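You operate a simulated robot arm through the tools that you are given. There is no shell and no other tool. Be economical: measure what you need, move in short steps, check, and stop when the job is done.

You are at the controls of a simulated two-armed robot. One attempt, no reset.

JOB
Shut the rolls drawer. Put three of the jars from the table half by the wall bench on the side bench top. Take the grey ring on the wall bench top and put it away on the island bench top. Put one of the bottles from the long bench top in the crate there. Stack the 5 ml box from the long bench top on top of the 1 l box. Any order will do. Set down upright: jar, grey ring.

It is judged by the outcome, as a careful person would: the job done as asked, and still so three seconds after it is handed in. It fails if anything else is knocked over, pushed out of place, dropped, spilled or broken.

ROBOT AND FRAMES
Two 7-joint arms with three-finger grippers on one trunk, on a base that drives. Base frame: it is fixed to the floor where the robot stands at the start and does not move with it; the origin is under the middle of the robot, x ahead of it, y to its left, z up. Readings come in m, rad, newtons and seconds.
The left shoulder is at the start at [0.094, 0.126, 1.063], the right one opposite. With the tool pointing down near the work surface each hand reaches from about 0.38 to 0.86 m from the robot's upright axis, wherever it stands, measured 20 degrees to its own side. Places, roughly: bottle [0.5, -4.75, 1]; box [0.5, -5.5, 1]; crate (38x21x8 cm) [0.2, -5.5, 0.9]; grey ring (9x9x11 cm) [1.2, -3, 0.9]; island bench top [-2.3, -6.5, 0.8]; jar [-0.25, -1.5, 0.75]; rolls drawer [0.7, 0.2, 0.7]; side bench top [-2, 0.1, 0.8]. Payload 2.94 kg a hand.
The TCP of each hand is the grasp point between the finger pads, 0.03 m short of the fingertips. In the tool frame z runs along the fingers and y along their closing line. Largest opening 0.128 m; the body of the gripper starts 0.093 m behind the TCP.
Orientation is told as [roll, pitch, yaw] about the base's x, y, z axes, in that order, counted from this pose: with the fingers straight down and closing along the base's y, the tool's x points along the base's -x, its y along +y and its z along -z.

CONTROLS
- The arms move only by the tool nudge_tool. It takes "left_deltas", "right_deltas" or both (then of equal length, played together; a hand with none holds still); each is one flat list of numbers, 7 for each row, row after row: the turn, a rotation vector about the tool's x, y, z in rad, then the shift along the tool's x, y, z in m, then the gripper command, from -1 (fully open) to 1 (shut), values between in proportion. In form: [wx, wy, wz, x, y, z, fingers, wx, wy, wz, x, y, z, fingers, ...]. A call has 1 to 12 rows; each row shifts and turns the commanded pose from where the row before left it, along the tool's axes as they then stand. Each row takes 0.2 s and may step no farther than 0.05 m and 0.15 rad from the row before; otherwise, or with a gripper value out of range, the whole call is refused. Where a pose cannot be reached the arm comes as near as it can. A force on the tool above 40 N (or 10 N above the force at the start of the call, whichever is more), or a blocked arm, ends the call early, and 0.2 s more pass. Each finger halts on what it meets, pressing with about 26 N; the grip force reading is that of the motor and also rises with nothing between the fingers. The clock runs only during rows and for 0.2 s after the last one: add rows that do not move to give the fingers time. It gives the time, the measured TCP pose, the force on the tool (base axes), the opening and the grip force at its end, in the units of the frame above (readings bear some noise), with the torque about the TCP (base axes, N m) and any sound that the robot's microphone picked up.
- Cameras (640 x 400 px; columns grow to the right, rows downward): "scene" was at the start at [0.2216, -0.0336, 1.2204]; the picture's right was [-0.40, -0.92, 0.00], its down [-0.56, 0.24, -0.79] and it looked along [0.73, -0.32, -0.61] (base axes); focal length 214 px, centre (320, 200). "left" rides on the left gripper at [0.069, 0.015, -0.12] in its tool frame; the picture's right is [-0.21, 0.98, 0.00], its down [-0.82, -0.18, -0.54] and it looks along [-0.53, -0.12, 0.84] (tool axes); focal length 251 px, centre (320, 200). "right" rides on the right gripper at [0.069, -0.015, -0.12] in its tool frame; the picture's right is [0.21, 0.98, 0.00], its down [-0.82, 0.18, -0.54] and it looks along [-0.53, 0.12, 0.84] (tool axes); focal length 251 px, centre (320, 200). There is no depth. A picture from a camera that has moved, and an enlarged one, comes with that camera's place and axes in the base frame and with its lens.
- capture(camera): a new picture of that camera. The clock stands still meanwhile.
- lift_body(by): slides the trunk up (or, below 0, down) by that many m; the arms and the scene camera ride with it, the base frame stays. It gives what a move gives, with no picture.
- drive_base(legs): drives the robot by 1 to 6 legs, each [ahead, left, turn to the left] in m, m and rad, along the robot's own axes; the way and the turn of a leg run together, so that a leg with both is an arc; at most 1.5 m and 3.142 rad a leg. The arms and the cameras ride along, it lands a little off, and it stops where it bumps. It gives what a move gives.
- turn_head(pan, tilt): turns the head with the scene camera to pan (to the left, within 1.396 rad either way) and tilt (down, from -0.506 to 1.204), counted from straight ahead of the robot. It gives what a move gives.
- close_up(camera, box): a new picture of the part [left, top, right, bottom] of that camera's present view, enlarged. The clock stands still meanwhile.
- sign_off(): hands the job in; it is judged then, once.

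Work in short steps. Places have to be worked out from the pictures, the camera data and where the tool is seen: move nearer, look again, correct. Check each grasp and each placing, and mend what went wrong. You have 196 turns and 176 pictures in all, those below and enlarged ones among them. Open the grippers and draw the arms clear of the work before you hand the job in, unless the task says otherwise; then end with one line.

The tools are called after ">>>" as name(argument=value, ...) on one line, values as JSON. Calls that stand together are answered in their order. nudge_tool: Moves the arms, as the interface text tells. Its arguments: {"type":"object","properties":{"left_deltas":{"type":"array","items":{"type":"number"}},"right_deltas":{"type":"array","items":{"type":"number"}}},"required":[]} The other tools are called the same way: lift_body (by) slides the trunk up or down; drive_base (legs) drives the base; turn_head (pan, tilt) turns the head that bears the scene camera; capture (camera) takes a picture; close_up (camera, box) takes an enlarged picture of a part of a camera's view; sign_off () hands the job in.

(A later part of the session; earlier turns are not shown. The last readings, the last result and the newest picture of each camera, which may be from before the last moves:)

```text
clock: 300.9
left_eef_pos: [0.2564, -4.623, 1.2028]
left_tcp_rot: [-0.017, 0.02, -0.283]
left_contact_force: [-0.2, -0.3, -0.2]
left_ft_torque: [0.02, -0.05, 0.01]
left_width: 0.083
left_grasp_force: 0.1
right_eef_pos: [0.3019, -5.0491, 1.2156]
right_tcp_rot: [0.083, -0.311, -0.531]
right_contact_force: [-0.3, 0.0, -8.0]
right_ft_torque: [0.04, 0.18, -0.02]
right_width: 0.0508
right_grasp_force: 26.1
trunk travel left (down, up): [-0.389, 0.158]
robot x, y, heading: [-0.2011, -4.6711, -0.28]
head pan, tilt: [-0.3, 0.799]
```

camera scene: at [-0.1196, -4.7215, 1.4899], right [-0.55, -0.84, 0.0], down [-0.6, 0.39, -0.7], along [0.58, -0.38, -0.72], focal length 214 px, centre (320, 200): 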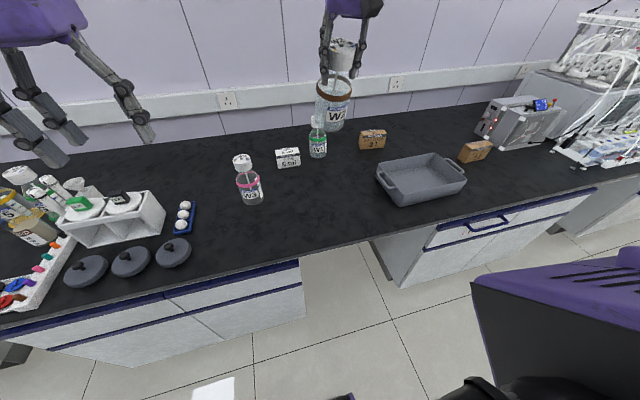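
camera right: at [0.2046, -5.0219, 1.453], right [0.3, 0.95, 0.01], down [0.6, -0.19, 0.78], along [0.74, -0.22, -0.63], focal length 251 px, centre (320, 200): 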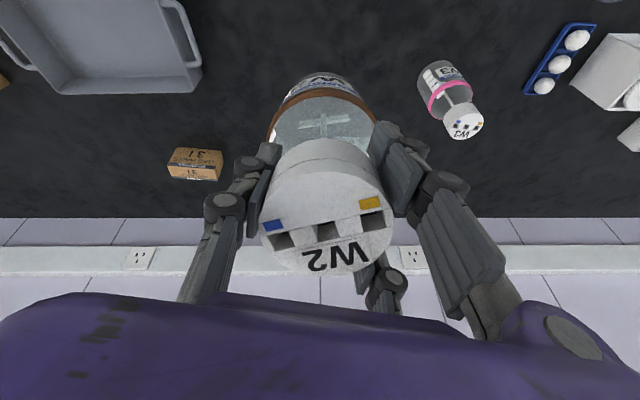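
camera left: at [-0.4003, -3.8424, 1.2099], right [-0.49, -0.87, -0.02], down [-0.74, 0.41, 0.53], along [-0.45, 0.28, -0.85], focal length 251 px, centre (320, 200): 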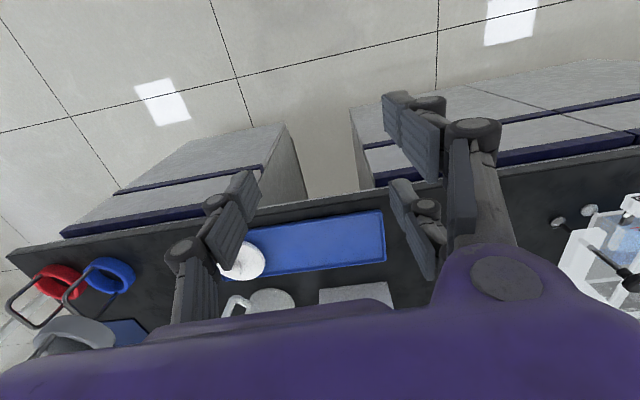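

I straighten the hand (pitch 0.31, roll 0.08) in three small rows.

>>> nudge_tool(right_deltas=[0.028, 0.104, 0, 0, 0, 0, 1, 0.028, 0.104, 0, 0, 0, 0, 1, 0.027, 0.103, 0, 0, 0, 0, 1, 0, 0, 0, 0, 0, 0, 1])

>>> capture(camera="scene")

```text
clock: 301.9
left_eef_pos: [0.2565, -4.6232, 1.2038]
left_tcp_rot: [-0.019, 0.019, -0.284]
left_contact_force: [0.1, 0.4, 0.0]
left_ft_torque: [-0.02, 0.0, 0.0]
left_width: 0.083
left_grasp_force: 0.0
right_eef_pos: [0.3016, -5.0501, 1.2146]
right_tcp_rot: [-0.004, 0.003, -0.521]
right_contact_force: [-0.7, 0.4, -6.8]
right_ft_torque: [0.01, -0.01, 0.01]
right_width: 0.0507
right_grasp_force: 26.3
trunk travel left (down, up): [-0.389, 0.158]
robot x, y, heading: [-0.2024, -4.6741, -0.279]
head pan, tilt: [-0.3, 0.799]
```

```text
67 pictures are left
camera scene: at [-0.0348, -4.7708, 1.3348], right [-0.76, -0.65, 0.0], down [-0.39, 0.45, -0.8], along [0.52, -0.61, -0.6], focal length 214 px, centre (320, 200)
```

scene: 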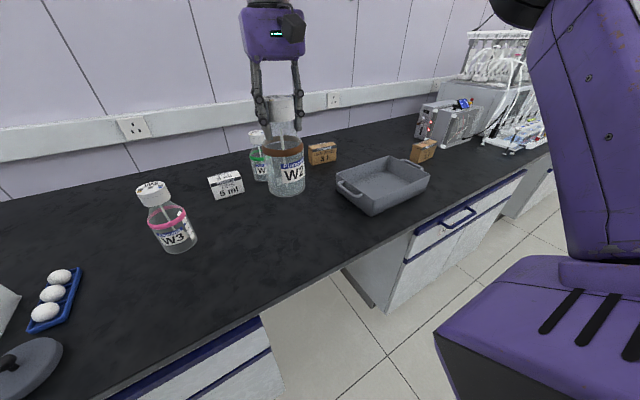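

Upright again, with its bottom at z≈1.06. I drive right 0.42 m so the bottle is over the crate.

>>> drive_base(legs=[[0.045, -0.421, 0]])

>>> turn_head(pan=-0.35, tilt=0.85)

>>> capture(camera="scene")

>>> capture(camera="right")

```text
clock: 306.1
left_eef_pos: [0.1837, -5.0377, 1.2019]
left_tcp_rot: [-0.016, 0.021, -0.286]
left_contact_force: [-0.3, -0.3, -0.2]
left_ft_torque: [0.02, -0.02, 0.01]
left_width: 0.0833
left_grasp_force: 0.0
right_eef_pos: [0.2302, -5.4643, 1.2145]
right_tcp_rot: [-0.002, 0.0, -0.522]
right_contact_force: [0.8, -0.3, -7.0]
right_ft_torque: [-0.03, 0.01, 0.0]
right_width: 0.0504
right_grasp_force: 26.6
trunk travel left (down, up): [-0.389, 0.158]
robot x, y, heading: [-0.2725, -5.0905, -0.282]
head pan, tilt: [-0.3, 0.799]
```

```text
clock: 306.7
left_eef_pos: [0.1844, -5.0371, 1.2024]
left_tcp_rot: [-0.017, 0.021, -0.287]
left_contact_force: [0.4, 0.3, 0.2]
left_ft_torque: [0.03, 0.01, 0.01]
left_width: 0.0833
left_grasp_force: 0.0
right_eef_pos: [0.2295, -5.4643, 1.2141]
right_tcp_rot: [-0.002, 0.001, -0.523]
right_contact_force: [0.6, 1.1, -7.5]
right_ft_torque: [-0.02, 0.02, -0.01]
right_width: 0.0507
right_grasp_force: 26.1
trunk travel left (down, up): [-0.389, 0.158]
robot x, y, heading: [-0.2746, -5.0849, -0.279]
head pan, tilt: [-0.351, 0.85]
```

```text
66 pictures are left
camera scene: at [-0.1063, -5.1844, 1.3349], right [-0.76, -0.65, 0.0], down [-0.39, 0.45, -0.8], along [0.52, -0.61, -0.6], focal length 214 px, centre (320, 200)
```

scene: 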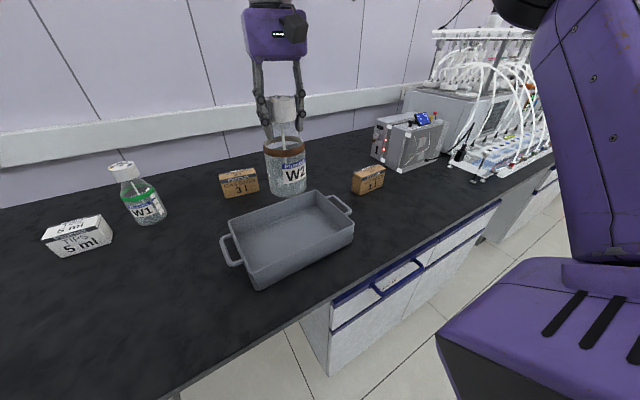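

```text
65 pictures are left
camera right: at [0.1637, -5.4445, 1.3331], right [0.3, 0.95, 0.0], down [0.8, -0.25, 0.54], along [0.51, -0.17, -0.84], focal length 251 px, centre (320, 200)
```

right: 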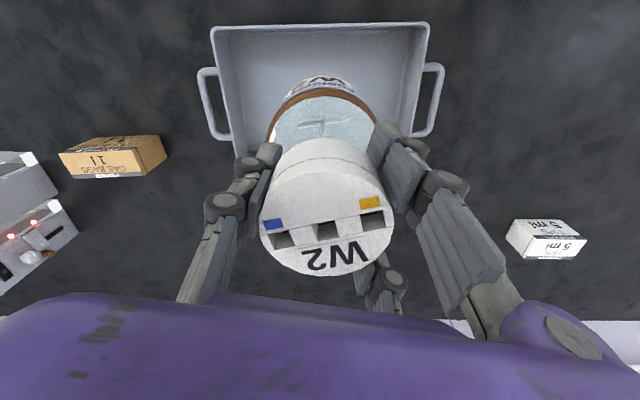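

The bottle hangs over the crate's interior, about 8 cm in from the near rim. I lower it in.

>>> nudge_tool(right_deltas=[0, 0, 0, -0.005, 0, 0.04, 1, 0, 0, 0, -0.005, 0, 0.04, 1, 0, 0, 0, 0, 0, 0.04, 1, 0, 0, 0, 0, 0, 0.04, 1, 0, 0, 0, 0, 0, 0.015, 1, 0, 0, 0, 0, 0, 0, 1])

>>> close_up(camera="scene", box=[200, 60, 380, 300])

```text
clock: 308.1
left_eef_pos: [0.185, -5.0371, 1.2028]
left_tcp_rot: [-0.018, 0.019, -0.286]
left_contact_force: [-0.4, -0.2, 0.5]
left_ft_torque: [-0.06, 0.01, 0.0]
left_width: 0.0833
left_grasp_force: 0.1
right_eef_pos: [0.2364, -5.4707, 1.0399]
right_tcp_rot: [-0.004, 0.002, -0.524]
right_contact_force: [0.1, 0.8, -7.5]
right_ft_torque: [-0.03, 0.0, 0.08]
right_width: 0.0507
right_grasp_force: 25.6
trunk travel left (down, up): [-0.389, 0.158]
robot x, y, heading: [-0.2706, -5.0881, -0.283]
head pan, tilt: [-0.351, 0.85]
```

```text
1.67 times, centred on (290, 180) of scene
camera zoom: at [-0.1004, -5.1788, 1.3351], right [-0.7, -0.72, 0.0], down [-0.43, 0.41, -0.8], along [0.58, -0.56, -0.59], focal length 358 px, centre (370, 233)
```

zoom: 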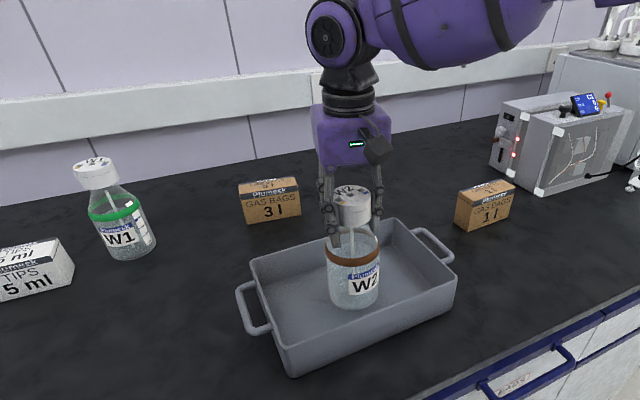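

Inside the crate, still hanging. Lower in fine steps to contact.

>>> nudge_tool(right_deltas=[0, 0, 0, 0, 0, 0.008, 1, 0, 0, 0, 0, 0, 0, 1])

>>> nudge_tool(right_deltas=[0, 0, 0, 0, 0, 0.006, 1, 0, 0, 0, 0, 0, 0, 1])

>>> nudge_tool(right_deltas=[0, 0, 0, 0, 0, 0.005, 1, 0, 0, 0, 0, 0, 0, 1])

```text
clock: 308.7
left_eef_pos: [0.1843, -5.039, 1.2027]
left_tcp_rot: [-0.017, 0.018, -0.286]
left_contact_force: [0.2, -0.1, 0.5]
left_ft_torque: [-0.01, 0.0, -0.01]
left_width: 0.0831
left_grasp_force: 0.1
right_eef_pos: [0.2379, -5.4705, 1.0317]
right_tcp_rot: [-0.004, 0.0, -0.522]
right_contact_force: [0.0, -0.1, -6.6]
right_ft_torque: [0.01, 0.0, -0.03]
right_width: 0.0505
right_grasp_force: 26.5
trunk travel left (down, up): [-0.389, 0.158]
robot x, y, heading: [-0.2731, -5.0897, -0.278]
head pan, tilt: [-0.351, 0.85]
```

```text
clock: 309.3
left_eef_pos: [0.1845, -5.0375, 1.2021]
left_tcp_rot: [-0.019, 0.018, -0.284]
left_contact_force: [0.0, -0.6, -0.7]
left_ft_torque: [0.03, -0.03, 0.01]
left_width: 0.0831
left_grasp_force: 0.0
right_eef_pos: [0.2375, -5.4699, 1.0238]
right_tcp_rot: [-0.004, 0.002, -0.523]
right_contact_force: [-0.3, -0.2, -7.9]
right_ft_torque: [-0.02, -0.04, 0.03]
right_width: 0.0506
right_grasp_force: 25.5
trunk travel left (down, up): [-0.389, 0.158]
robot x, y, heading: [-0.2743, -5.0891, -0.285]
head pan, tilt: [-0.351, 0.85]
```

```text
clock: 309.9
left_eef_pos: [0.1832, -5.0381, 1.2027]
left_tcp_rot: [-0.018, 0.02, -0.286]
left_contact_force: [-0.6, 0.1, 0.5]
left_ft_torque: [-0.02, 0.04, -0.02]
left_width: 0.0834
left_grasp_force: 0.0
right_eef_pos: [0.2375, -5.4699, 1.0205]
right_tcp_rot: [-0.003, 0.001, -0.525]
right_contact_force: [-0.3, 0.7, -7.4]
right_ft_torque: [-0.03, 0.01, 0.0]
right_width: 0.0506
right_grasp_force: 25.8
trunk travel left (down, up): [-0.389, 0.158]
robot x, y, heading: [-0.275, -5.0894, -0.286]
head pan, tilt: [-0.351, 0.85]
```

>>> nudge_tool(right_deltas=[0, 0, 0, 0, 0, 0.004, 1, 0, 0, 0, 0, 0, 0, 1])

>>> nudge_tool(right_deltas=[0, 0, 0, 0, 0, 0.004, 1, 0, 0, 0, 0, 0, 0, 1])

>>> close_up(camera="scene", box=[240, 120, 360, 260])

```text
clock: 310.5
left_eef_pos: [0.1822, -5.0371, 1.2031]
left_tcp_rot: [-0.018, 0.019, -0.286]
left_contact_force: [-0.8, 0.5, 0.4]
left_ft_torque: [-0.02, 0.04, -0.02]
left_width: 0.0831
left_grasp_force: 0.1
right_eef_pos: [0.2362, -5.4689, 1.0196]
right_tcp_rot: [-0.002, -0.005, -0.522]
right_contact_force: [-2.8, -3.8, 20.6]
right_ft_torque: [-0.76, 0.29, -0.01]
right_width: 0.0508
right_grasp_force: 26.1
trunk travel left (down, up): [-0.389, 0.158]
robot x, y, heading: [-0.2729, -5.0874, -0.281]
head pan, tilt: [-0.351, 0.85]
```

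```text
clock: 311.1
left_eef_pos: [0.1816, -5.0378, 1.2032]
left_tcp_rot: [-0.018, 0.016, -0.288]
left_contact_force: [0.5, -0.5, 1.0]
left_ft_torque: [0.0, -0.02, -0.04]
left_width: 0.0831
left_grasp_force: 0.0
right_eef_pos: [0.237, -5.4686, 1.018]
right_tcp_rot: [0.002, -0.006, -0.524]
right_contact_force: [-8.5, -0.4, 21.1]
right_ft_torque: [-0.35, 0.7, -0.06]
right_width: 0.052
right_grasp_force: 26.5
trunk travel left (down, up): [-0.389, 0.158]
robot x, y, heading: [-0.2733, -5.0807, -0.283]
head pan, tilt: [-0.351, 0.85]
stopped in row 2 (right hand): the force on the tool passed its limit at 41 N (the readings are from after the stop); the commanded pose is now the measured one
```

```text
2.86 times, centred on (300, 190) of scene
camera zoom: at [-0.1011, -5.1747, 1.3346], right [-0.67, -0.75, 0.0], down [-0.45, 0.4, -0.8], along [0.6, -0.53, -0.6], focal length 613 px, centre (377, 229)
```

zoom: 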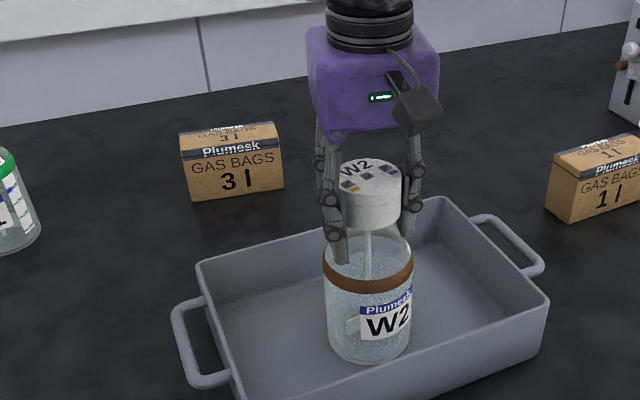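

Seated on the crate floor. Release gradually and rise.

>>> nudge_tool(right_deltas=[0, 0, 0, 0, 0, -0.002, 0.1, 0, 0, 0, 0, 0, 0, -0.2, 0, 0, 0, 0, 0, 0, -0.5, 0, 0, 0, 0, 0, 0, -0.5, 0, 0, 0, 0, 0, -0.03, -0.5, 0, 0, 0, 0, 0, -0.04, -0.5, 0, 0, 0, 0, 0, -0.04, -0.5, 0, 0, 0, 0, 0, -0.04, -0.5, 0, 0, 0, 0, 0, -0.03, -0.5])

>>> capture(camera="scene")

>>> capture(camera="right")

```text
clock: 313.1
left_eef_pos: [0.1846, -5.0365, 1.2015]
left_tcp_rot: [-0.019, 0.019, -0.285]
left_contact_force: [-0.2, 0.3, 0.1]
left_ft_torque: [0.0, 0.0, -0.01]
left_width: 0.0829
left_grasp_force: 0.0
right_eef_pos: [0.2378, -5.4663, 1.1998]
right_tcp_rot: [0.001, -0.005, -0.524]
right_contact_force: [0.4, -0.2, -1.0]
right_ft_torque: [0.0, -0.01, -0.02]
right_width: 0.0961
right_grasp_force: 0.1
trunk travel left (down, up): [-0.389, 0.158]
robot x, y, heading: [-0.2729, -5.0901, -0.284]
head pan, tilt: [-0.351, 0.85]
```

```text
62 pictures are left
camera scene: at [-0.1043, -5.1818, 1.3356], right [-0.73, -0.68, 0.0], down [-0.4, 0.43, -0.81], along [0.55, -0.59, -0.59], focal length 214 px, centre (320, 200)
```

scene: 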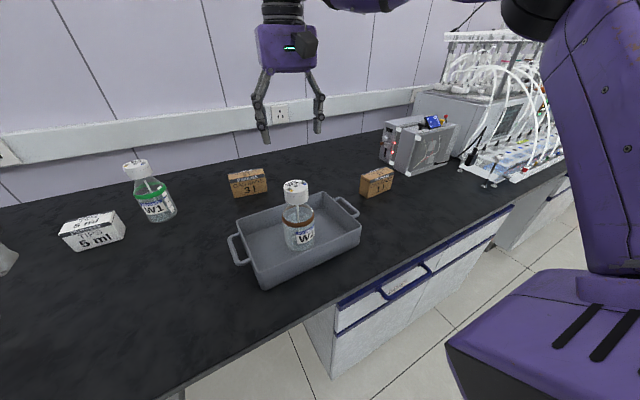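

```text
61 pictures are left
camera right: at [0.1707, -5.4461, 1.3194], right [0.3, 0.95, 0.0], down [0.8, -0.25, 0.55], along [0.52, -0.17, -0.84], focal length 251 px, centre (320, 200)
```

right: 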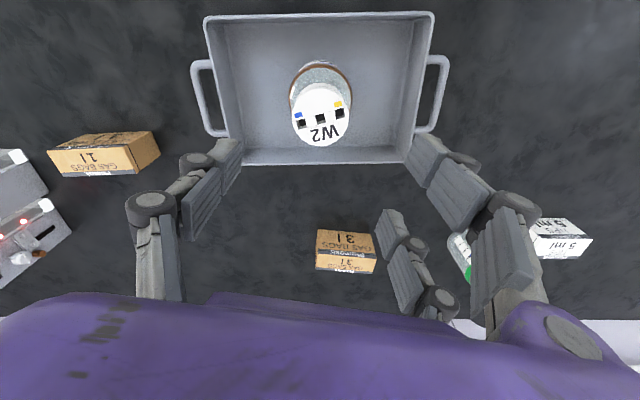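

The bottle stands in the crate. Now I measure the two boxes with close-ups.

>>> close_up(camera="right", box=[30, 110, 190, 210])

>>> close_up(camera="scene", box=[40, 180, 160, 260])

>>> close_up(camera="scene", box=[320, 140, 440, 220])

```text
4.00 times, centred on (110, 160) of right
camera zoom: at [0.1707, -5.4461, 1.3194], right [0.3, 0.95, 0.0], down [0.8, -0.25, 0.55], along [0.52, -0.17, -0.84], focal length 1006 px, centre (1160, 360)
```

zoom: 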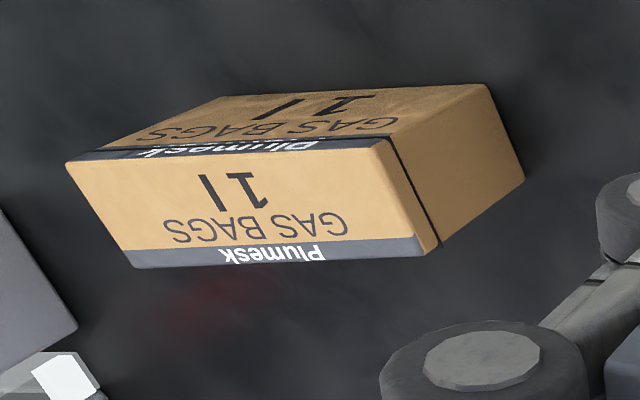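

```text
5.00 times, centred on (100, 220) of scene
camera zoom: at [-0.1043, -5.1818, 1.3356], right [-0.73, -0.68, 0.0], down [-0.4, 0.43, -0.81], along [0.55, -0.59, -0.59], focal length 1072 px, centre (1420, 100)
```

zoom: 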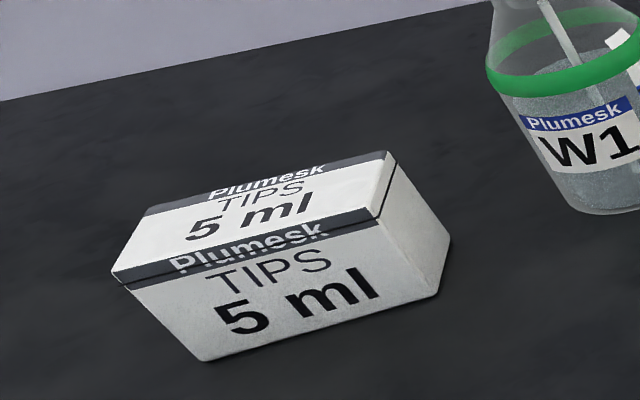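

```text
5.00 times, centred on (380, 180) of scene
camera zoom: at [-0.1043, -5.1818, 1.3356], right [-0.73, -0.68, 0.0], down [-0.4, 0.43, -0.81], along [0.55, -0.59, -0.59], focal length 1072 px, centre (20, 300)
```

zoom: 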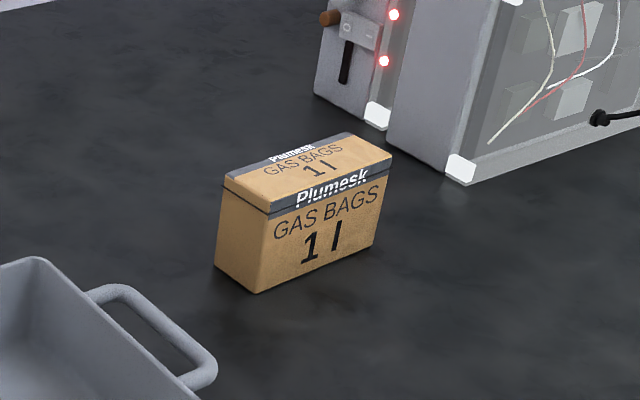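

Measured: the 1 l box top is about 0.138 × 0.051 m, centred at (0.226, -5.866), z 0.926. The 5 ml box is centred near (0.67, -5.06), far back on the bench. I sidestep left toward it, then turn the right hand to close front-to-back.

>>> drive_base(legs=[[0, 0.48, 0]])

>>> nudge_tool(left_deltas=[0, 0, 0, 0.02, 0, -0.04, -0.3, 0, 0, 0, 0.02, 0, -0.04, -0.3, 0, 0, 0, 0, 0, 0, -0.3, 0, 0, 0, 0, 0, 0, -0.3, 0, 0, 0, 0, 0, 0, -0.3, 0, 0, 0, 0, 0, 0, -0.3, 0, 0, 0, 0, 0, 0, -0.3, 0, 0, 0, 0, 0, 0, -0.3, 0, 0, 0, 0, 0, 0, -0.3, 0, 0, 0, 0, 0, 0, -0.3], right_deltas=[0, 0, 0.133, 0, 0, 0, -0.5, 0, 0, 0.133, 0, 0, 0, -0.5, 0, 0, 0.133, 0, 0, 0, -0.5, 0, 0, 0.133, 0, 0, 0, -0.5, 0, 0, 0.133, 0, 0, 0, -0.5, 0, 0, 0.133, 0, 0, 0, -0.5, 0, 0, 0.133, 0, 0, 0, -0.5, 0, 0, 0.133, 0, 0, 0, -0.5, 0, 0, 0.133, 0, 0, 0, -0.5, 0, 0, 0.133, 0, 0, 0, -0.5])

>>> turn_head(pan=-0.1, tilt=0.75)

>>> capture(camera="scene")

>>> capture(camera="right")

```text
clock: 317.8
left_eef_pos: [0.3106, -4.5711, 1.2017]
left_tcp_rot: [-0.018, 0.02, -0.268]
left_contact_force: [-0.5, 0.3, -0.8]
left_ft_torque: [0.03, 0.01, 0.02]
left_width: 0.0833
left_grasp_force: 0.0
right_eef_pos: [0.3742, -4.9991, 1.1997]
right_tcp_rot: [-0.001, -0.005, -0.506]
right_contact_force: [-0.8, 0.3, -0.2]
right_ft_torque: [0.01, -0.01, 0.02]
right_width: 0.0961
right_grasp_force: 0.1
trunk travel left (down, up): [-0.389, 0.158]
robot x, y, heading: [-0.1434, -4.6264, -0.262]
head pan, tilt: [-0.351, 0.85]
```

```text
clock: 320.0
left_eef_pos: [0.2746, -4.5593, 1.2848]
left_tcp_rot: [-0.017, 0.019, -0.269]
left_contact_force: [-1.2, 0.3, -0.5]
left_ft_torque: [-0.01, -0.02, 0.0]
left_width: 0.0829
left_grasp_force: 0.1
right_eef_pos: [0.3743, -4.9995, 1.2007]
right_tcp_rot: [0.007, 0.0, -1.837]
right_contact_force: [0.7, 0.9, 0.1]
right_ft_torque: [0.02, -0.02, 0.02]
right_width: 0.0959
right_grasp_force: 0.0
trunk travel left (down, up): [-0.389, 0.158]
robot x, y, heading: [-0.1444, -4.6311, -0.266]
head pan, tilt: [-0.351, 0.85]
```

```text
clock: 320.7
left_eef_pos: [0.2753, -4.5604, 1.283]
left_tcp_rot: [-0.016, 0.018, -0.268]
left_contact_force: [-0.1, -1.0, -0.1]
left_ft_torque: [0.01, 0.02, 0.02]
left_width: 0.083
left_grasp_force: 0.0
right_eef_pos: [0.3724, -4.9995, 1.2005]
right_tcp_rot: [0.004, -0.001, -1.833]
right_contact_force: [0.2, -0.5, 0.4]
right_ft_torque: [-0.03, 0.01, 0.02]
right_width: 0.096
right_grasp_force: 0.2
trunk travel left (down, up): [-0.389, 0.158]
robot x, y, heading: [-0.1438, -4.6275, -0.264]
head pan, tilt: [-0.099, 0.75]
```

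```text
57 pictures are left
camera scene: at [0.0434, -4.6869, 1.3254], right [-0.36, -0.93, 0.0], down [-0.64, 0.24, -0.73], along [0.68, -0.26, -0.68], focal length 214 px, centre (320, 200)
```

scene: 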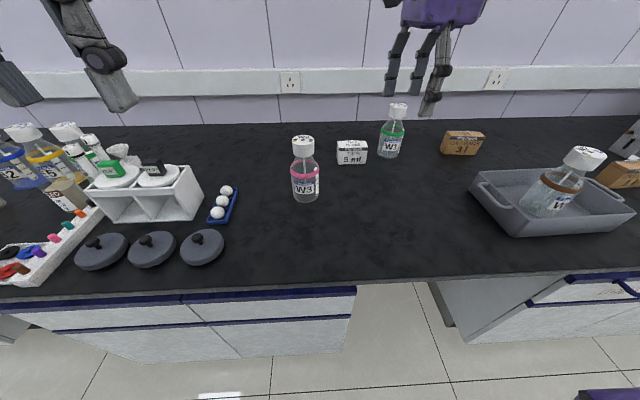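

```text
56 pictures are left
camera right: at [0.3774, -4.9295, 1.3188], right [1.0, -0.05, 0.01], down [-0.04, -0.84, 0.54], along [-0.02, -0.54, -0.84], focal length 251 px, centre (320, 200)
```

right: 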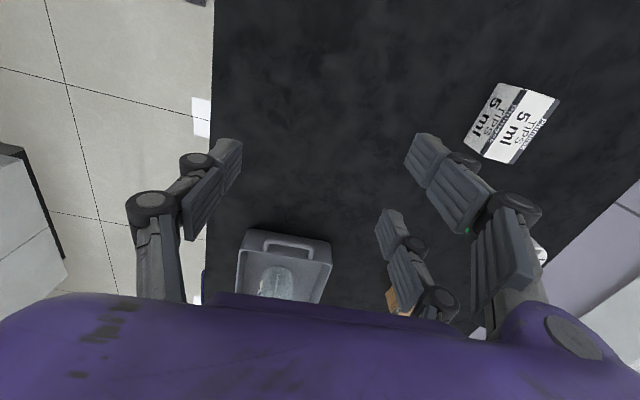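

>>> close_up(camera="right", box=[450, 70, 570, 180])

>>> close_up(camera="scene", box=[310, 110, 420, 180])

```text
3.64 times, centred on (510, 125) of right
camera zoom: at [0.3774, -4.9295, 1.3188], right [1.0, -0.05, 0.01], down [-0.04, -0.84, 0.54], along [-0.02, -0.54, -0.84], focal length 914 px, centre (-371, 473)
```

zoom: 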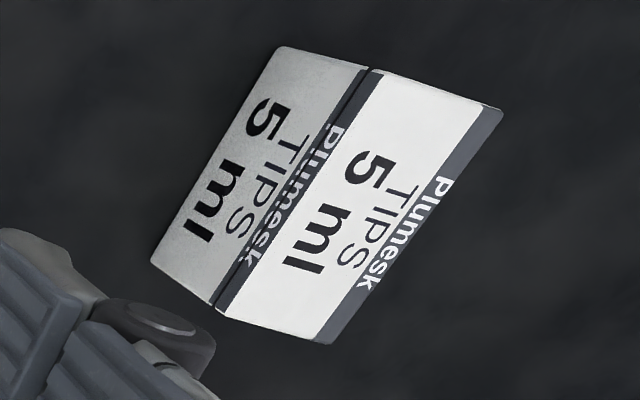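

```text
5.71 times, centred on (365, 145) of scene
camera zoom: at [0.0434, -4.6869, 1.3254], right [-0.36, -0.93, 0.0], down [-0.64, 0.24, -0.73], along [0.68, -0.26, -0.68], focal length 1226 px, centre (63, 514)
```

zoom: 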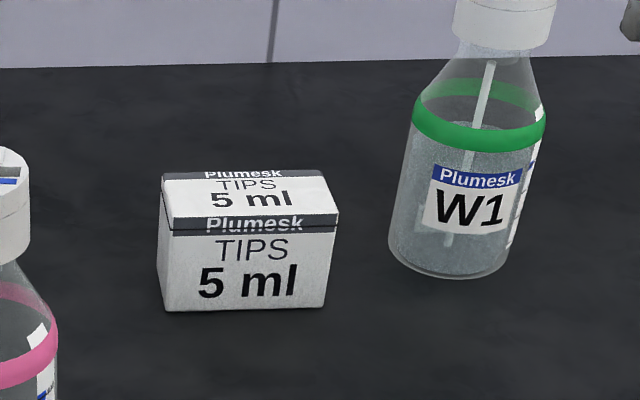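

Box centre is (0.689, -5.067), top 0.924, long axis at 71°. I lower the trunk to normal height, drive 8 cm closer, and extend the right hand over the box.

>>> lift_body(by=-0.11)

>>> drive_base(legs=[[0.08, 0, -0.02]])

```text
clock: 322.1
left_eef_pos: [0.2741, -4.5593, 1.1734]
left_tcp_rot: [-0.017, 0.017, -0.269]
left_contact_force: [-0.2, 0.3, -0.3]
left_ft_torque: [0.01, 0.01, -0.03]
left_width: 0.0833
left_grasp_force: 0.2
right_eef_pos: [0.3749, -4.9989, 1.0906]
right_tcp_rot: [0.007, 0.001, -1.836]
right_contact_force: [0.8, 0.2, -0.6]
right_ft_torque: [0.02, -0.01, 0.0]
right_width: 0.0959
right_grasp_force: 0.0
trunk travel left (down, up): [-0.279, 0.268]
robot x, y, heading: [-0.1397, -4.6275, -0.267]
head pan, tilt: [-0.099, 0.75]
```

```text
clock: 323.2
left_eef_pos: [0.3537, -4.59, 1.1726]
left_tcp_rot: [-0.019, 0.019, -0.291]
left_contact_force: [0.1, 0.1, -1.2]
left_ft_torque: [-0.01, 0.02, 0.04]
left_width: 0.0831
left_grasp_force: 0.1
right_eef_pos: [0.4417, -5.0318, 1.0889]
right_tcp_rot: [0.005, 0.0, -1.857]
right_contact_force: [-0.1, -0.5, -0.9]
right_ft_torque: [0.01, 0.0, 0.01]
right_width: 0.0959
right_grasp_force: 0.1
trunk travel left (down, up): [-0.279, 0.268]
robot x, y, heading: [-0.071, -4.6537, -0.288]
head pan, tilt: [-0.099, 0.75]
```

>>> nudge_tool(right_deltas=[0, 0, 0.014, 0.006, 0.041, 0, -0.5, 0, 0, 0.014, 0.006, 0.041, 0, -0.5, 0, 0, 0, 0.006, 0.041, 0, -0.5, 0, 0, 0, 0.006, 0.041, 0, -0.5, 0, 0, 0, 0.006, 0.041, 0, -0.5, 0, 0, 0, 0.006, 0.041, 0, -0.5])

>>> capture(camera="right")

>>> capture(camera="scene")

```text
clock: 324.6
left_eef_pos: [0.3524, -4.5907, 1.1728]
left_tcp_rot: [-0.018, 0.02, -0.292]
left_contact_force: [-0.7, 0.0, -1.5]
left_ft_torque: [0.01, 0.0, 0.06]
left_width: 0.0832
left_grasp_force: 0.1
right_eef_pos: [0.4875, -5.0597, 1.0903]
right_tcp_rot: [0.006, -0.001, -1.885]
right_contact_force: [0.0, -0.5, -0.1]
right_ft_torque: [0.01, 0.01, 0.0]
right_width: 0.0958
right_grasp_force: 0.1
right hand out of reach, approached as far as the arm can: row 2, 3, 4, 5, 6
trunk travel left (down, up): [-0.279, 0.268]
robot x, y, heading: [-0.0687, -4.6512, -0.29]
head pan, tilt: [-0.099, 0.75]
```

```text
53 pictures are left
camera right: at [0.4945, -4.9907, 1.2096], right [1.0, -0.1, 0.01], down [-0.09, -0.84, 0.54], along [-0.05, -0.54, -0.84], focal length 251 px, centre (320, 200)
```

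right: 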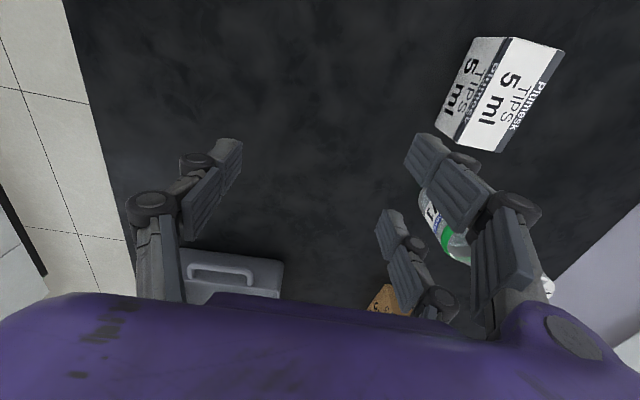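

```text
52 pictures are left
camera scene: at [0.1442, -4.72, 1.2165], right [-0.38, -0.93, 0.0], down [-0.63, 0.26, -0.73], along [0.68, -0.28, -0.68], focal length 214 px, centre (320, 200)
```

scene: 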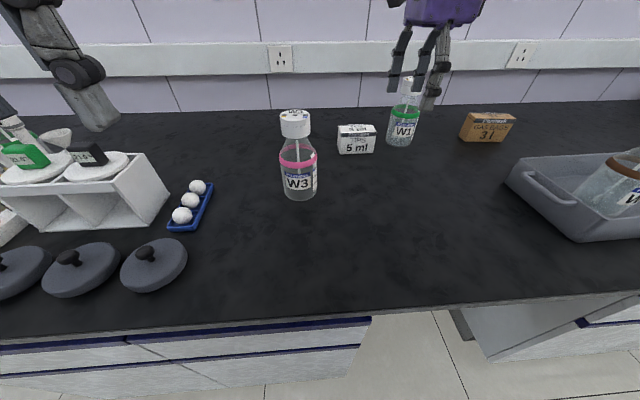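

Reach is limited at this height. I go lower (z≈0.97) over bare bench and then extend forward.

>>> nudge_tool(right_deltas=[0, 0, 0, 0, 0, 0.04, -0.5, 0, 0, 0, 0, 0, 0.04, -0.5, 0, 0, 0, 0, 0, 0.04, -0.5, 0, 0, 0, 0.012, 0.03, 0, -0.5, 0, 0, 0, 0.012, 0.03, 0, -0.5, 0, 0, 0, 0.006, 0.03, 0, -0.5, 0, 0, 0, 0, 0.03, 0, -0.5])

>>> capture(camera="right")

```text
clock: 326.2
left_eef_pos: [0.3525, -4.5907, 1.1753]
left_tcp_rot: [-0.017, 0.02, -0.291]
left_contact_force: [0.0, -0.1, 0.3]
left_ft_torque: [-0.01, -0.04, 0.01]
left_width: 0.0832
left_grasp_force: 0.1
right_eef_pos: [0.5099, -5.0607, 0.9723]
right_tcp_rot: [0.006, 0.001, -1.884]
right_contact_force: [0.3, -0.6, -0.1]
right_ft_torque: [-0.02, 0.01, 0.03]
right_width: 0.0961
right_grasp_force: 0.0
right hand out of reach, approached as far as the arm can: row 4, 5, 6, 7
trunk travel left (down, up): [-0.279, 0.268]
robot x, y, heading: [-0.0704, -4.6489, -0.289]
head pan, tilt: [-0.099, 0.75]
```

```text
51 pictures are left
camera right: at [0.5175, -4.9911, 1.0919], right [1.0, -0.1, 0.01], down [-0.09, -0.84, 0.54], along [-0.05, -0.54, -0.84], focal length 251 px, centre (320, 200)
```

right: 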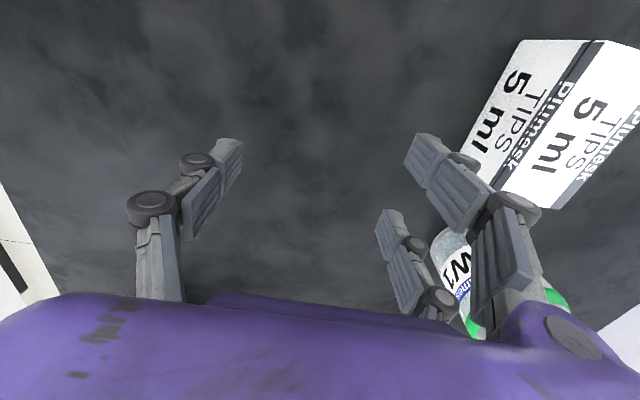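

Still about 15 cm short with a vertical hand. I'll instead grip the box by its ends with the hand tilted forward: rise, turn the yaw back to close along the box's length, then pitch.

>>> nudge_tool(right_deltas=[0, 0, 0, 0, -0.03, -0.04, -1, 0, 0, 0, 0, -0.03, -0.04, -1, 0, 0, -0.15, 0, 0, 0, -1, 0, 0, -0.15, 0, 0, 0, -1, 0, 0, -0.15, 0, 0, 0, -1, 0, 0, -0.15, 0, 0, 0, -1, 0, 0, -0.15, 0, 0, 0, -1, 0, 0, -0.15, 0, 0, 0, -1, 0, 0, -0.15, 0, 0, 0, -1, 0, 0, -0.15, 0, 0, 0, -1, 0, 0, -0.15, 0, 0, 0, -1, 0, 0, -0.15, 0, 0, 0, -1])

>>> nudge_tool(right_deltas=[0, 0, -0.06, 0, 0, 0, -1, 0, -0.14, 0, 0, 0, 0, -1, 0, -0.14, 0, 0, 0, 0, -1, 0, -0.14, 0, 0, 0, 0, -1, 0, -0.14, 0, 0, 0, 0, -1, 0, -0.14, 0, 0, 0, 0, -1, 0, -0.1, 0, 0, 0, 0, -1, 0, 0, 0, 0, 0, 0, -1])

>>> capture(camera="scene")

>>> capture(camera="right")

```text
clock: 328.8
left_eef_pos: [0.3531, -4.5892, 1.1736]
left_tcp_rot: [-0.018, 0.02, -0.291]
left_contact_force: [-0.1, -0.6, 0.2]
left_ft_torque: [-0.01, -0.02, -0.01]
left_width: 0.0832
left_grasp_force: 0.0
right_eef_pos: [0.4518, -5.0399, 1.0533]
right_tcp_rot: [0.0, -0.006, -0.383]
right_contact_force: [0.0, -0.4, 0.1]
right_ft_torque: [0.02, 0.02, -0.03]
right_width: 0.1278
right_grasp_force: 0.1
trunk travel left (down, up): [-0.279, 0.268]
robot x, y, heading: [-0.066, -4.6533, -0.291]
head pan, tilt: [-0.099, 0.75]
```

```text
clock: 330.6
left_eef_pos: [0.3515, -4.5895, 1.1725]
left_tcp_rot: [-0.016, 0.019, -0.292]
left_contact_force: [0.5, 0.6, -0.5]
left_ft_torque: [0.04, 0.04, -0.01]
left_width: 0.0833
left_grasp_force: 0.1
right_eef_pos: [0.4524, -5.039, 1.052]
right_tcp_rot: [0.0, -0.808, -0.326]
right_contact_force: [-0.5, -0.4, -0.1]
right_ft_torque: [0.03, -0.01, 0.05]
right_width: 0.1279
right_grasp_force: 0.0
trunk travel left (down, up): [-0.279, 0.268]
robot x, y, heading: [-0.0652, -4.6504, -0.28]
head pan, tilt: [-0.099, 0.75]
```

```text
50 pictures are left
camera scene: at [0.1443, -4.72, 1.2165], right [-0.38, -0.93, 0.0], down [-0.63, 0.26, -0.73], along [0.68, -0.28, -0.68], focal length 214 px, centre (320, 200)
```

scene: 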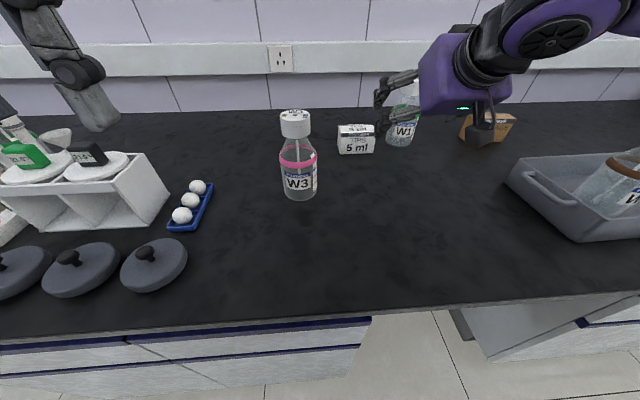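

```text
49 pictures are left
camera right: at [0.3209, -5.0121, 1.0851], right [0.17, 0.97, -0.15], down [0.23, 0.11, 0.97], along [0.96, -0.2, -0.2], focal length 251 px, centre (320, 200)
```

right: 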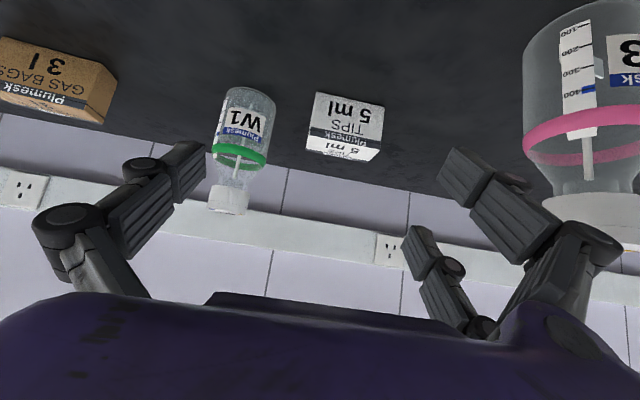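

The pitched hand is ready, with the box ahead between the fingers' lines. I move to a pre-grasp 12 cm short of the box.

>>> nudge_tool(right_deltas=[0, 0, 0, -0.0138, 0.0124, 0.0375, -1, 0, 0, 0, -0.0138, 0.0124, 0.0375, -1, 0, 0, 0, -0.0138, 0.0124, 0.0375, -1, 0, 0, 0, -0.0138, 0.0124, 0.0375, -1, 0, 0, 0, 0, 0, 0, -1])

>>> capture(camera="right")

>>> capture(camera="scene")

```text
clock: 331.8
left_eef_pos: [0.3511, -4.5889, 1.1739]
left_tcp_rot: [-0.017, 0.017, -0.29]
left_contact_force: [-0.7, -0.6, -0.2]
left_ft_torque: [-0.02, -0.02, 0.0]
left_width: 0.083
left_grasp_force: 0.1
right_eef_pos: [0.6046, -5.0382, 0.9894]
right_tcp_rot: [0.001, -0.808, -0.323]
right_contact_force: [0.0, 1.4, -1.0]
right_ft_torque: [-0.01, 0.02, -0.02]
right_width: 0.128
right_grasp_force: 0.0
trunk travel left (down, up): [-0.279, 0.268]
robot x, y, heading: [-0.0717, -4.6482, -0.293]
head pan, tilt: [-0.099, 0.75]
```

```text
48 pictures are left
camera right: at [0.4729, -5.0109, 1.0219], right [0.17, 0.97, -0.16], down [0.23, 0.11, 0.97], along [0.96, -0.2, -0.2], focal length 251 px, centre (320, 200)
```

right: 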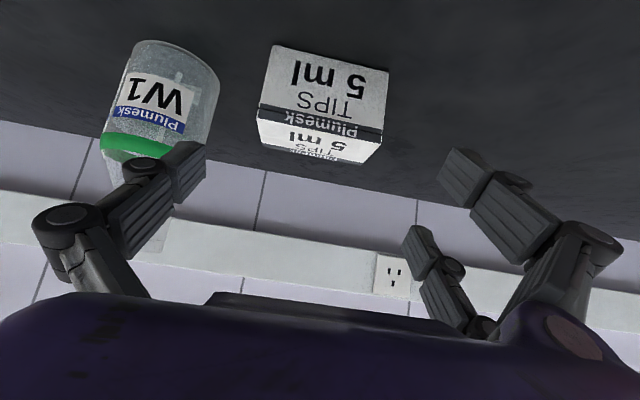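

```text
47 pictures are left
camera scene: at [0.1429, -4.7196, 1.2168], right [-0.38, -0.93, 0.0], down [-0.63, 0.26, -0.73], along [0.68, -0.28, -0.68], focal length 214 px, centre (320, 200)
```

scene: 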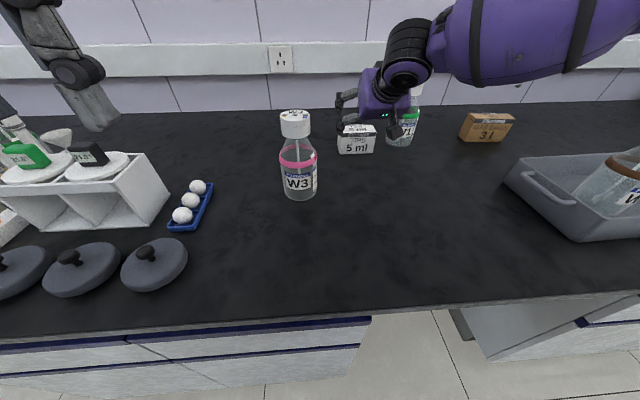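

Well aligned laterally. I advance 8 cm along the fingers and check before the last 4 cm.

>>> nudge_tool(right_deltas=[0, 0, 0, 0, 0, 0.04, -1, 0, 0, 0, 0, 0, 0.04, -1, 0, 0, 0, 0, 0, 0, -1])

>>> capture(camera="right")

>>> close_up(camera="scene", box=[310, 60, 450, 170])

```text
clock: 332.6
left_eef_pos: [0.3512, -4.5895, 1.1739]
left_tcp_rot: [-0.017, 0.018, -0.29]
left_contact_force: [0.5, 0.3, -0.5]
left_ft_torque: [0.0, -0.01, -0.01]
left_width: 0.0831
left_grasp_force: 0.0
right_eef_pos: [0.6502, -5.0573, 0.9409]
right_tcp_rot: [-0.002, -0.806, -0.325]
right_contact_force: [0.6, 0.0, -0.3]
right_ft_torque: [0.01, 0.01, -0.04]
right_width: 0.128
right_grasp_force: 0.0
right hand out of reach, approached as far as the arm can: row 2
trunk travel left (down, up): [-0.279, 0.268]
robot x, y, heading: [-0.0682, -4.6486, -0.29]
head pan, tilt: [-0.099, 0.75]
```

```text
46 pictures are left
camera right: at [0.5188, -5.0293, 0.9733], right [0.17, 0.97, -0.16], down [0.23, 0.12, 0.97], along [0.96, -0.2, -0.2], focal length 251 px, centre (320, 200)
```

right: 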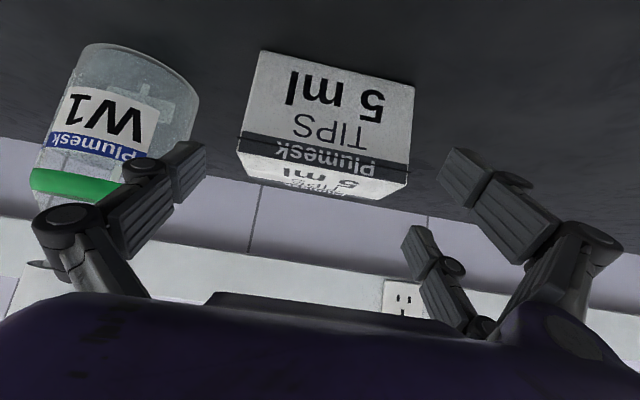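

```text
3.64 times, centred on (380, 115) of scene
camera zoom: at [0.1436, -4.7196, 1.2167], right [-0.38, -0.93, 0.0], down [-0.63, 0.26, -0.73], along [0.68, -0.28, -0.68], focal length 780 px, centre (102, 509)
```

zoom: 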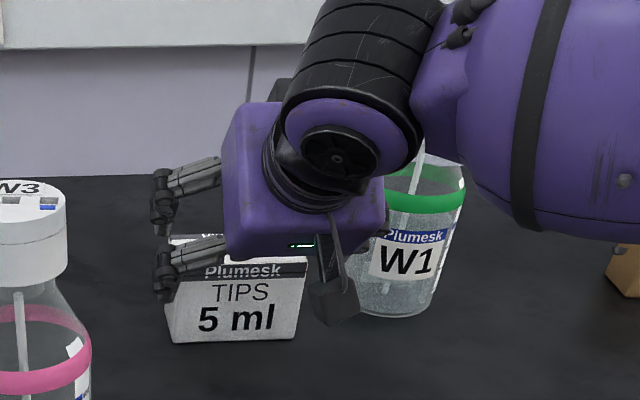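

Reach ends 4 cm short, so I lower with the trunk by 3.5 cm (fingers straddle the ends) and drive the base 4 cm forward.

>>> lift_body(by=-0.033)

>>> drive_base(legs=[[0.04, 0, 0]])

>>> capture(camera="right")

>>> close_up(camera="scene", box=[300, 50, 440, 170])

```text
clock: 333.4
left_eef_pos: [0.3526, -4.5904, 1.1405]
left_tcp_rot: [-0.017, 0.016, -0.292]
left_contact_force: [0.6, -0.5, 0.1]
left_ft_torque: [0.03, 0.01, 0.02]
left_width: 0.0831
left_grasp_force: 0.0
right_eef_pos: [0.6544, -5.0569, 0.908]
right_tcp_rot: [0.002, -0.806, -0.326]
right_contact_force: [0.3, 0.1, -0.2]
right_ft_torque: [-0.01, 0.01, -0.03]
right_width: 0.1281
right_grasp_force: 0.0
trunk travel left (down, up): [-0.246, 0.301]
robot x, y, heading: [-0.0665, -4.648, -0.288]
head pan, tilt: [-0.099, 0.75]
```

```text
clock: 334.3
left_eef_pos: [0.3909, -4.6009, 1.1403]
left_tcp_rot: [-0.018, 0.018, -0.29]
left_contact_force: [0.4, -0.8, -0.7]
left_ft_torque: [0.04, 0.03, 0.0]
left_width: 0.0833
left_grasp_force: 0.0
right_eef_pos: [0.6944, -5.068, 0.9061]
right_tcp_rot: [0.0, -0.804, -0.325]
right_contact_force: [0.6, 0.5, -1.0]
right_ft_torque: [0.0, -0.02, 0.01]
right_width: 0.128
right_grasp_force: 0.1
trunk travel left (down, up): [-0.246, 0.301]
robot x, y, heading: [-0.031, -4.6631, -0.289]
head pan, tilt: [-0.099, 0.75]
```

```text
44 pictures are left
camera right: at [0.5631, -5.0408, 0.9389], right [0.17, 0.97, -0.16], down [0.23, 0.11, 0.97], along [0.96, -0.2, -0.2], focal length 251 px, centre (320, 200)
```

right: 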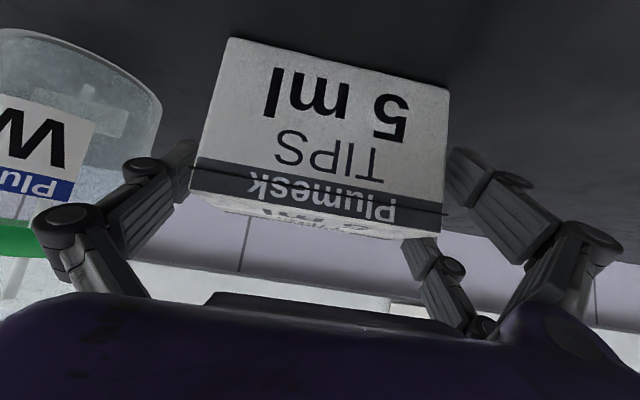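

```text
3.33 times, centred on (370, 110) of scene
camera zoom: at [0.1927, -4.734, 1.1827], right [-0.38, -0.93, 0.0], down [-0.63, 0.26, -0.73], along [0.68, -0.27, -0.68], focal length 715 px, centre (153, 500)
```

zoom: 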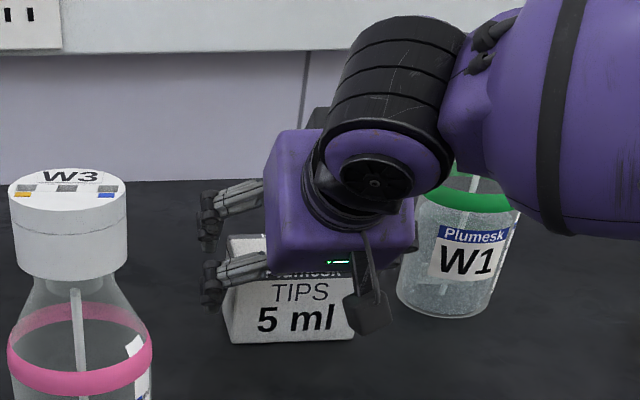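

The fingers straddle the box's ends. Close, then lift with the trunk.

>>> nudge_tool(right_deltas=[0, 0, 0, 0, 0, 0, 1, 0, 0, 0, 0, 0, 0, 1, 0, 0, 0, 0, 0, 0, 1, 0, 0, 0, 0, 0, 0, 1])

>>> capture(camera="right")

```text
clock: 335.3
left_eef_pos: [0.392, -4.6013, 1.1404]
left_tcp_rot: [-0.018, 0.019, -0.29]
left_contact_force: [-0.1, -0.1, -0.1]
left_ft_torque: [-0.01, -0.01, 0.02]
left_width: 0.0833
left_grasp_force: 0.0
right_eef_pos: [0.6947, -5.0681, 0.9061]
right_tcp_rot: [-0.001, -0.806, -0.325]
right_contact_force: [0.7, -0.2, -0.2]
right_ft_torque: [0.0, -0.02, -0.02]
right_width: 0.1092
right_grasp_force: 26.1
trunk travel left (down, up): [-0.246, 0.301]
robot x, y, heading: [-0.0302, -4.6592, -0.286]
head pan, tilt: [-0.099, 0.75]
```

```text
42 pictures are left
camera right: at [0.5628, -5.0408, 0.939], right [0.17, 0.97, -0.16], down [0.23, 0.11, 0.97], along [0.96, -0.2, -0.2], focal length 251 px, centre (320, 200)
```

right: 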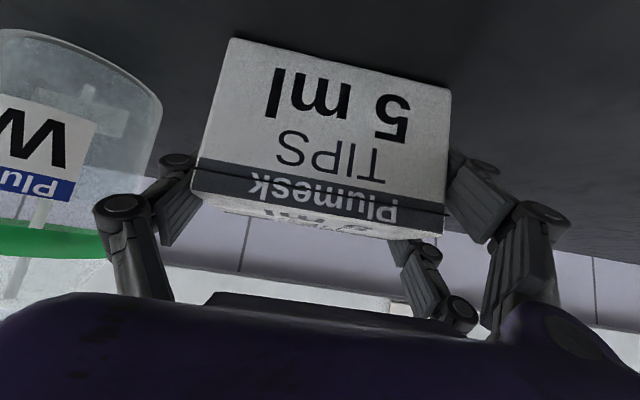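

Gripped (0.109 m). Lift 5 cm with the trunk and check.

>>> lift_body(by=0.05)

>>> capture(camera="right")

```text
clock: 336.2
left_eef_pos: [0.3921, -4.6016, 1.189]
left_tcp_rot: [-0.017, 0.021, -0.29]
left_contact_force: [0.4, -0.4, -0.6]
left_ft_torque: [0.01, 0.01, 0.01]
left_width: 0.0833
left_grasp_force: 0.1
right_eef_pos: [0.6917, -5.0686, 0.9726]
right_tcp_rot: [0.004, -0.828, -0.325]
right_contact_force: [-0.4, -0.3, -1.8]
right_ft_torque: [-0.01, 0.0, 0.0]
right_width: 0.1094
right_grasp_force: 25.7
trunk travel left (down, up): [-0.296, 0.251]
robot x, y, heading: [-0.0336, -4.6613, -0.287]
head pan, tilt: [-0.099, 0.75]
```

```text
41 pictures are left
camera right: at [0.5595, -5.0405, 1.0016], right [0.17, 0.97, -0.16], down [0.21, 0.12, 0.97], along [0.96, -0.2, -0.18], focal length 251 px, centre (320, 200)
```

right: 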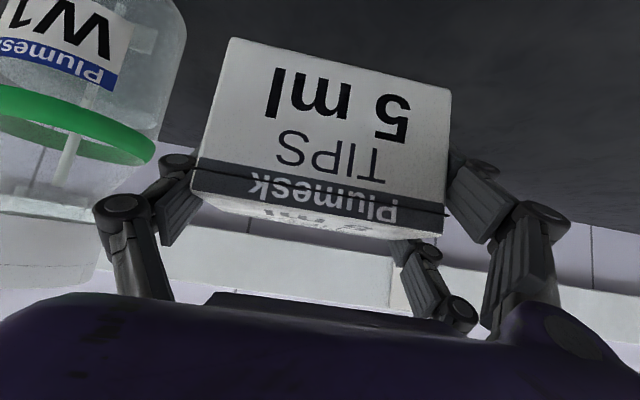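

Box held level. Raise another 0.15 m, then back away from the bench.

>>> lift_body(by=0.15)

>>> drive_base(legs=[[-0.28, 0, 0]])

>>> capture(camera="right")

```text
clock: 337.9
left_eef_pos: [0.3914, -4.6009, 1.3391]
left_tcp_rot: [-0.019, 0.022, -0.29]
left_contact_force: [-0.1, 0.1, 0.3]
left_ft_torque: [0.04, 0.0, -0.05]
left_width: 0.0833
left_grasp_force: 0.0
right_eef_pos: [0.6725, -5.0637, 1.244]
right_tcp_rot: [0.013, -0.999, -0.337]
right_contact_force: [-0.2, -0.4, -1.3]
right_ft_torque: [0.04, 0.01, 0.0]
right_width: 0.1093
right_grasp_force: 26.0
trunk travel left (down, up): [-0.446, 0.101]
robot x, y, heading: [-0.0296, -4.658, -0.287]
head pan, tilt: [-0.099, 0.75]
```

```text
clock: 339.9
left_eef_pos: [0.126, -4.5222, 1.34]
left_tcp_rot: [-0.017, 0.023, -0.283]
left_contact_force: [0.2, -0.1, -0.1]
left_ft_torque: [0.0, 0.02, -0.05]
left_width: 0.0833
left_grasp_force: 0.0
right_eef_pos: [0.4106, -4.9818, 1.2439]
right_tcp_rot: [0.016, -1.002, -0.331]
right_contact_force: [0.2, -0.1, -1.3]
right_ft_torque: [0.01, -0.02, 0.02]
right_width: 0.1096
right_grasp_force: 25.4
trunk travel left (down, up): [-0.446, 0.101]
robot x, y, heading: [-0.2957, -4.5866, -0.281]
head pan, tilt: [-0.099, 0.75]
```

```text
40 pictures are left
camera right: at [0.2758, -4.9546, 1.25], right [0.2, 0.97, -0.17], down [0.04, 0.17, 0.98], along [0.98, -0.2, -0.01], focal length 251 px, centre (320, 200)
```

right: 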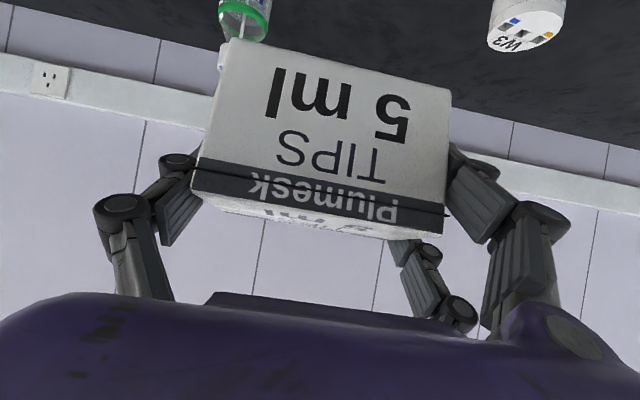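

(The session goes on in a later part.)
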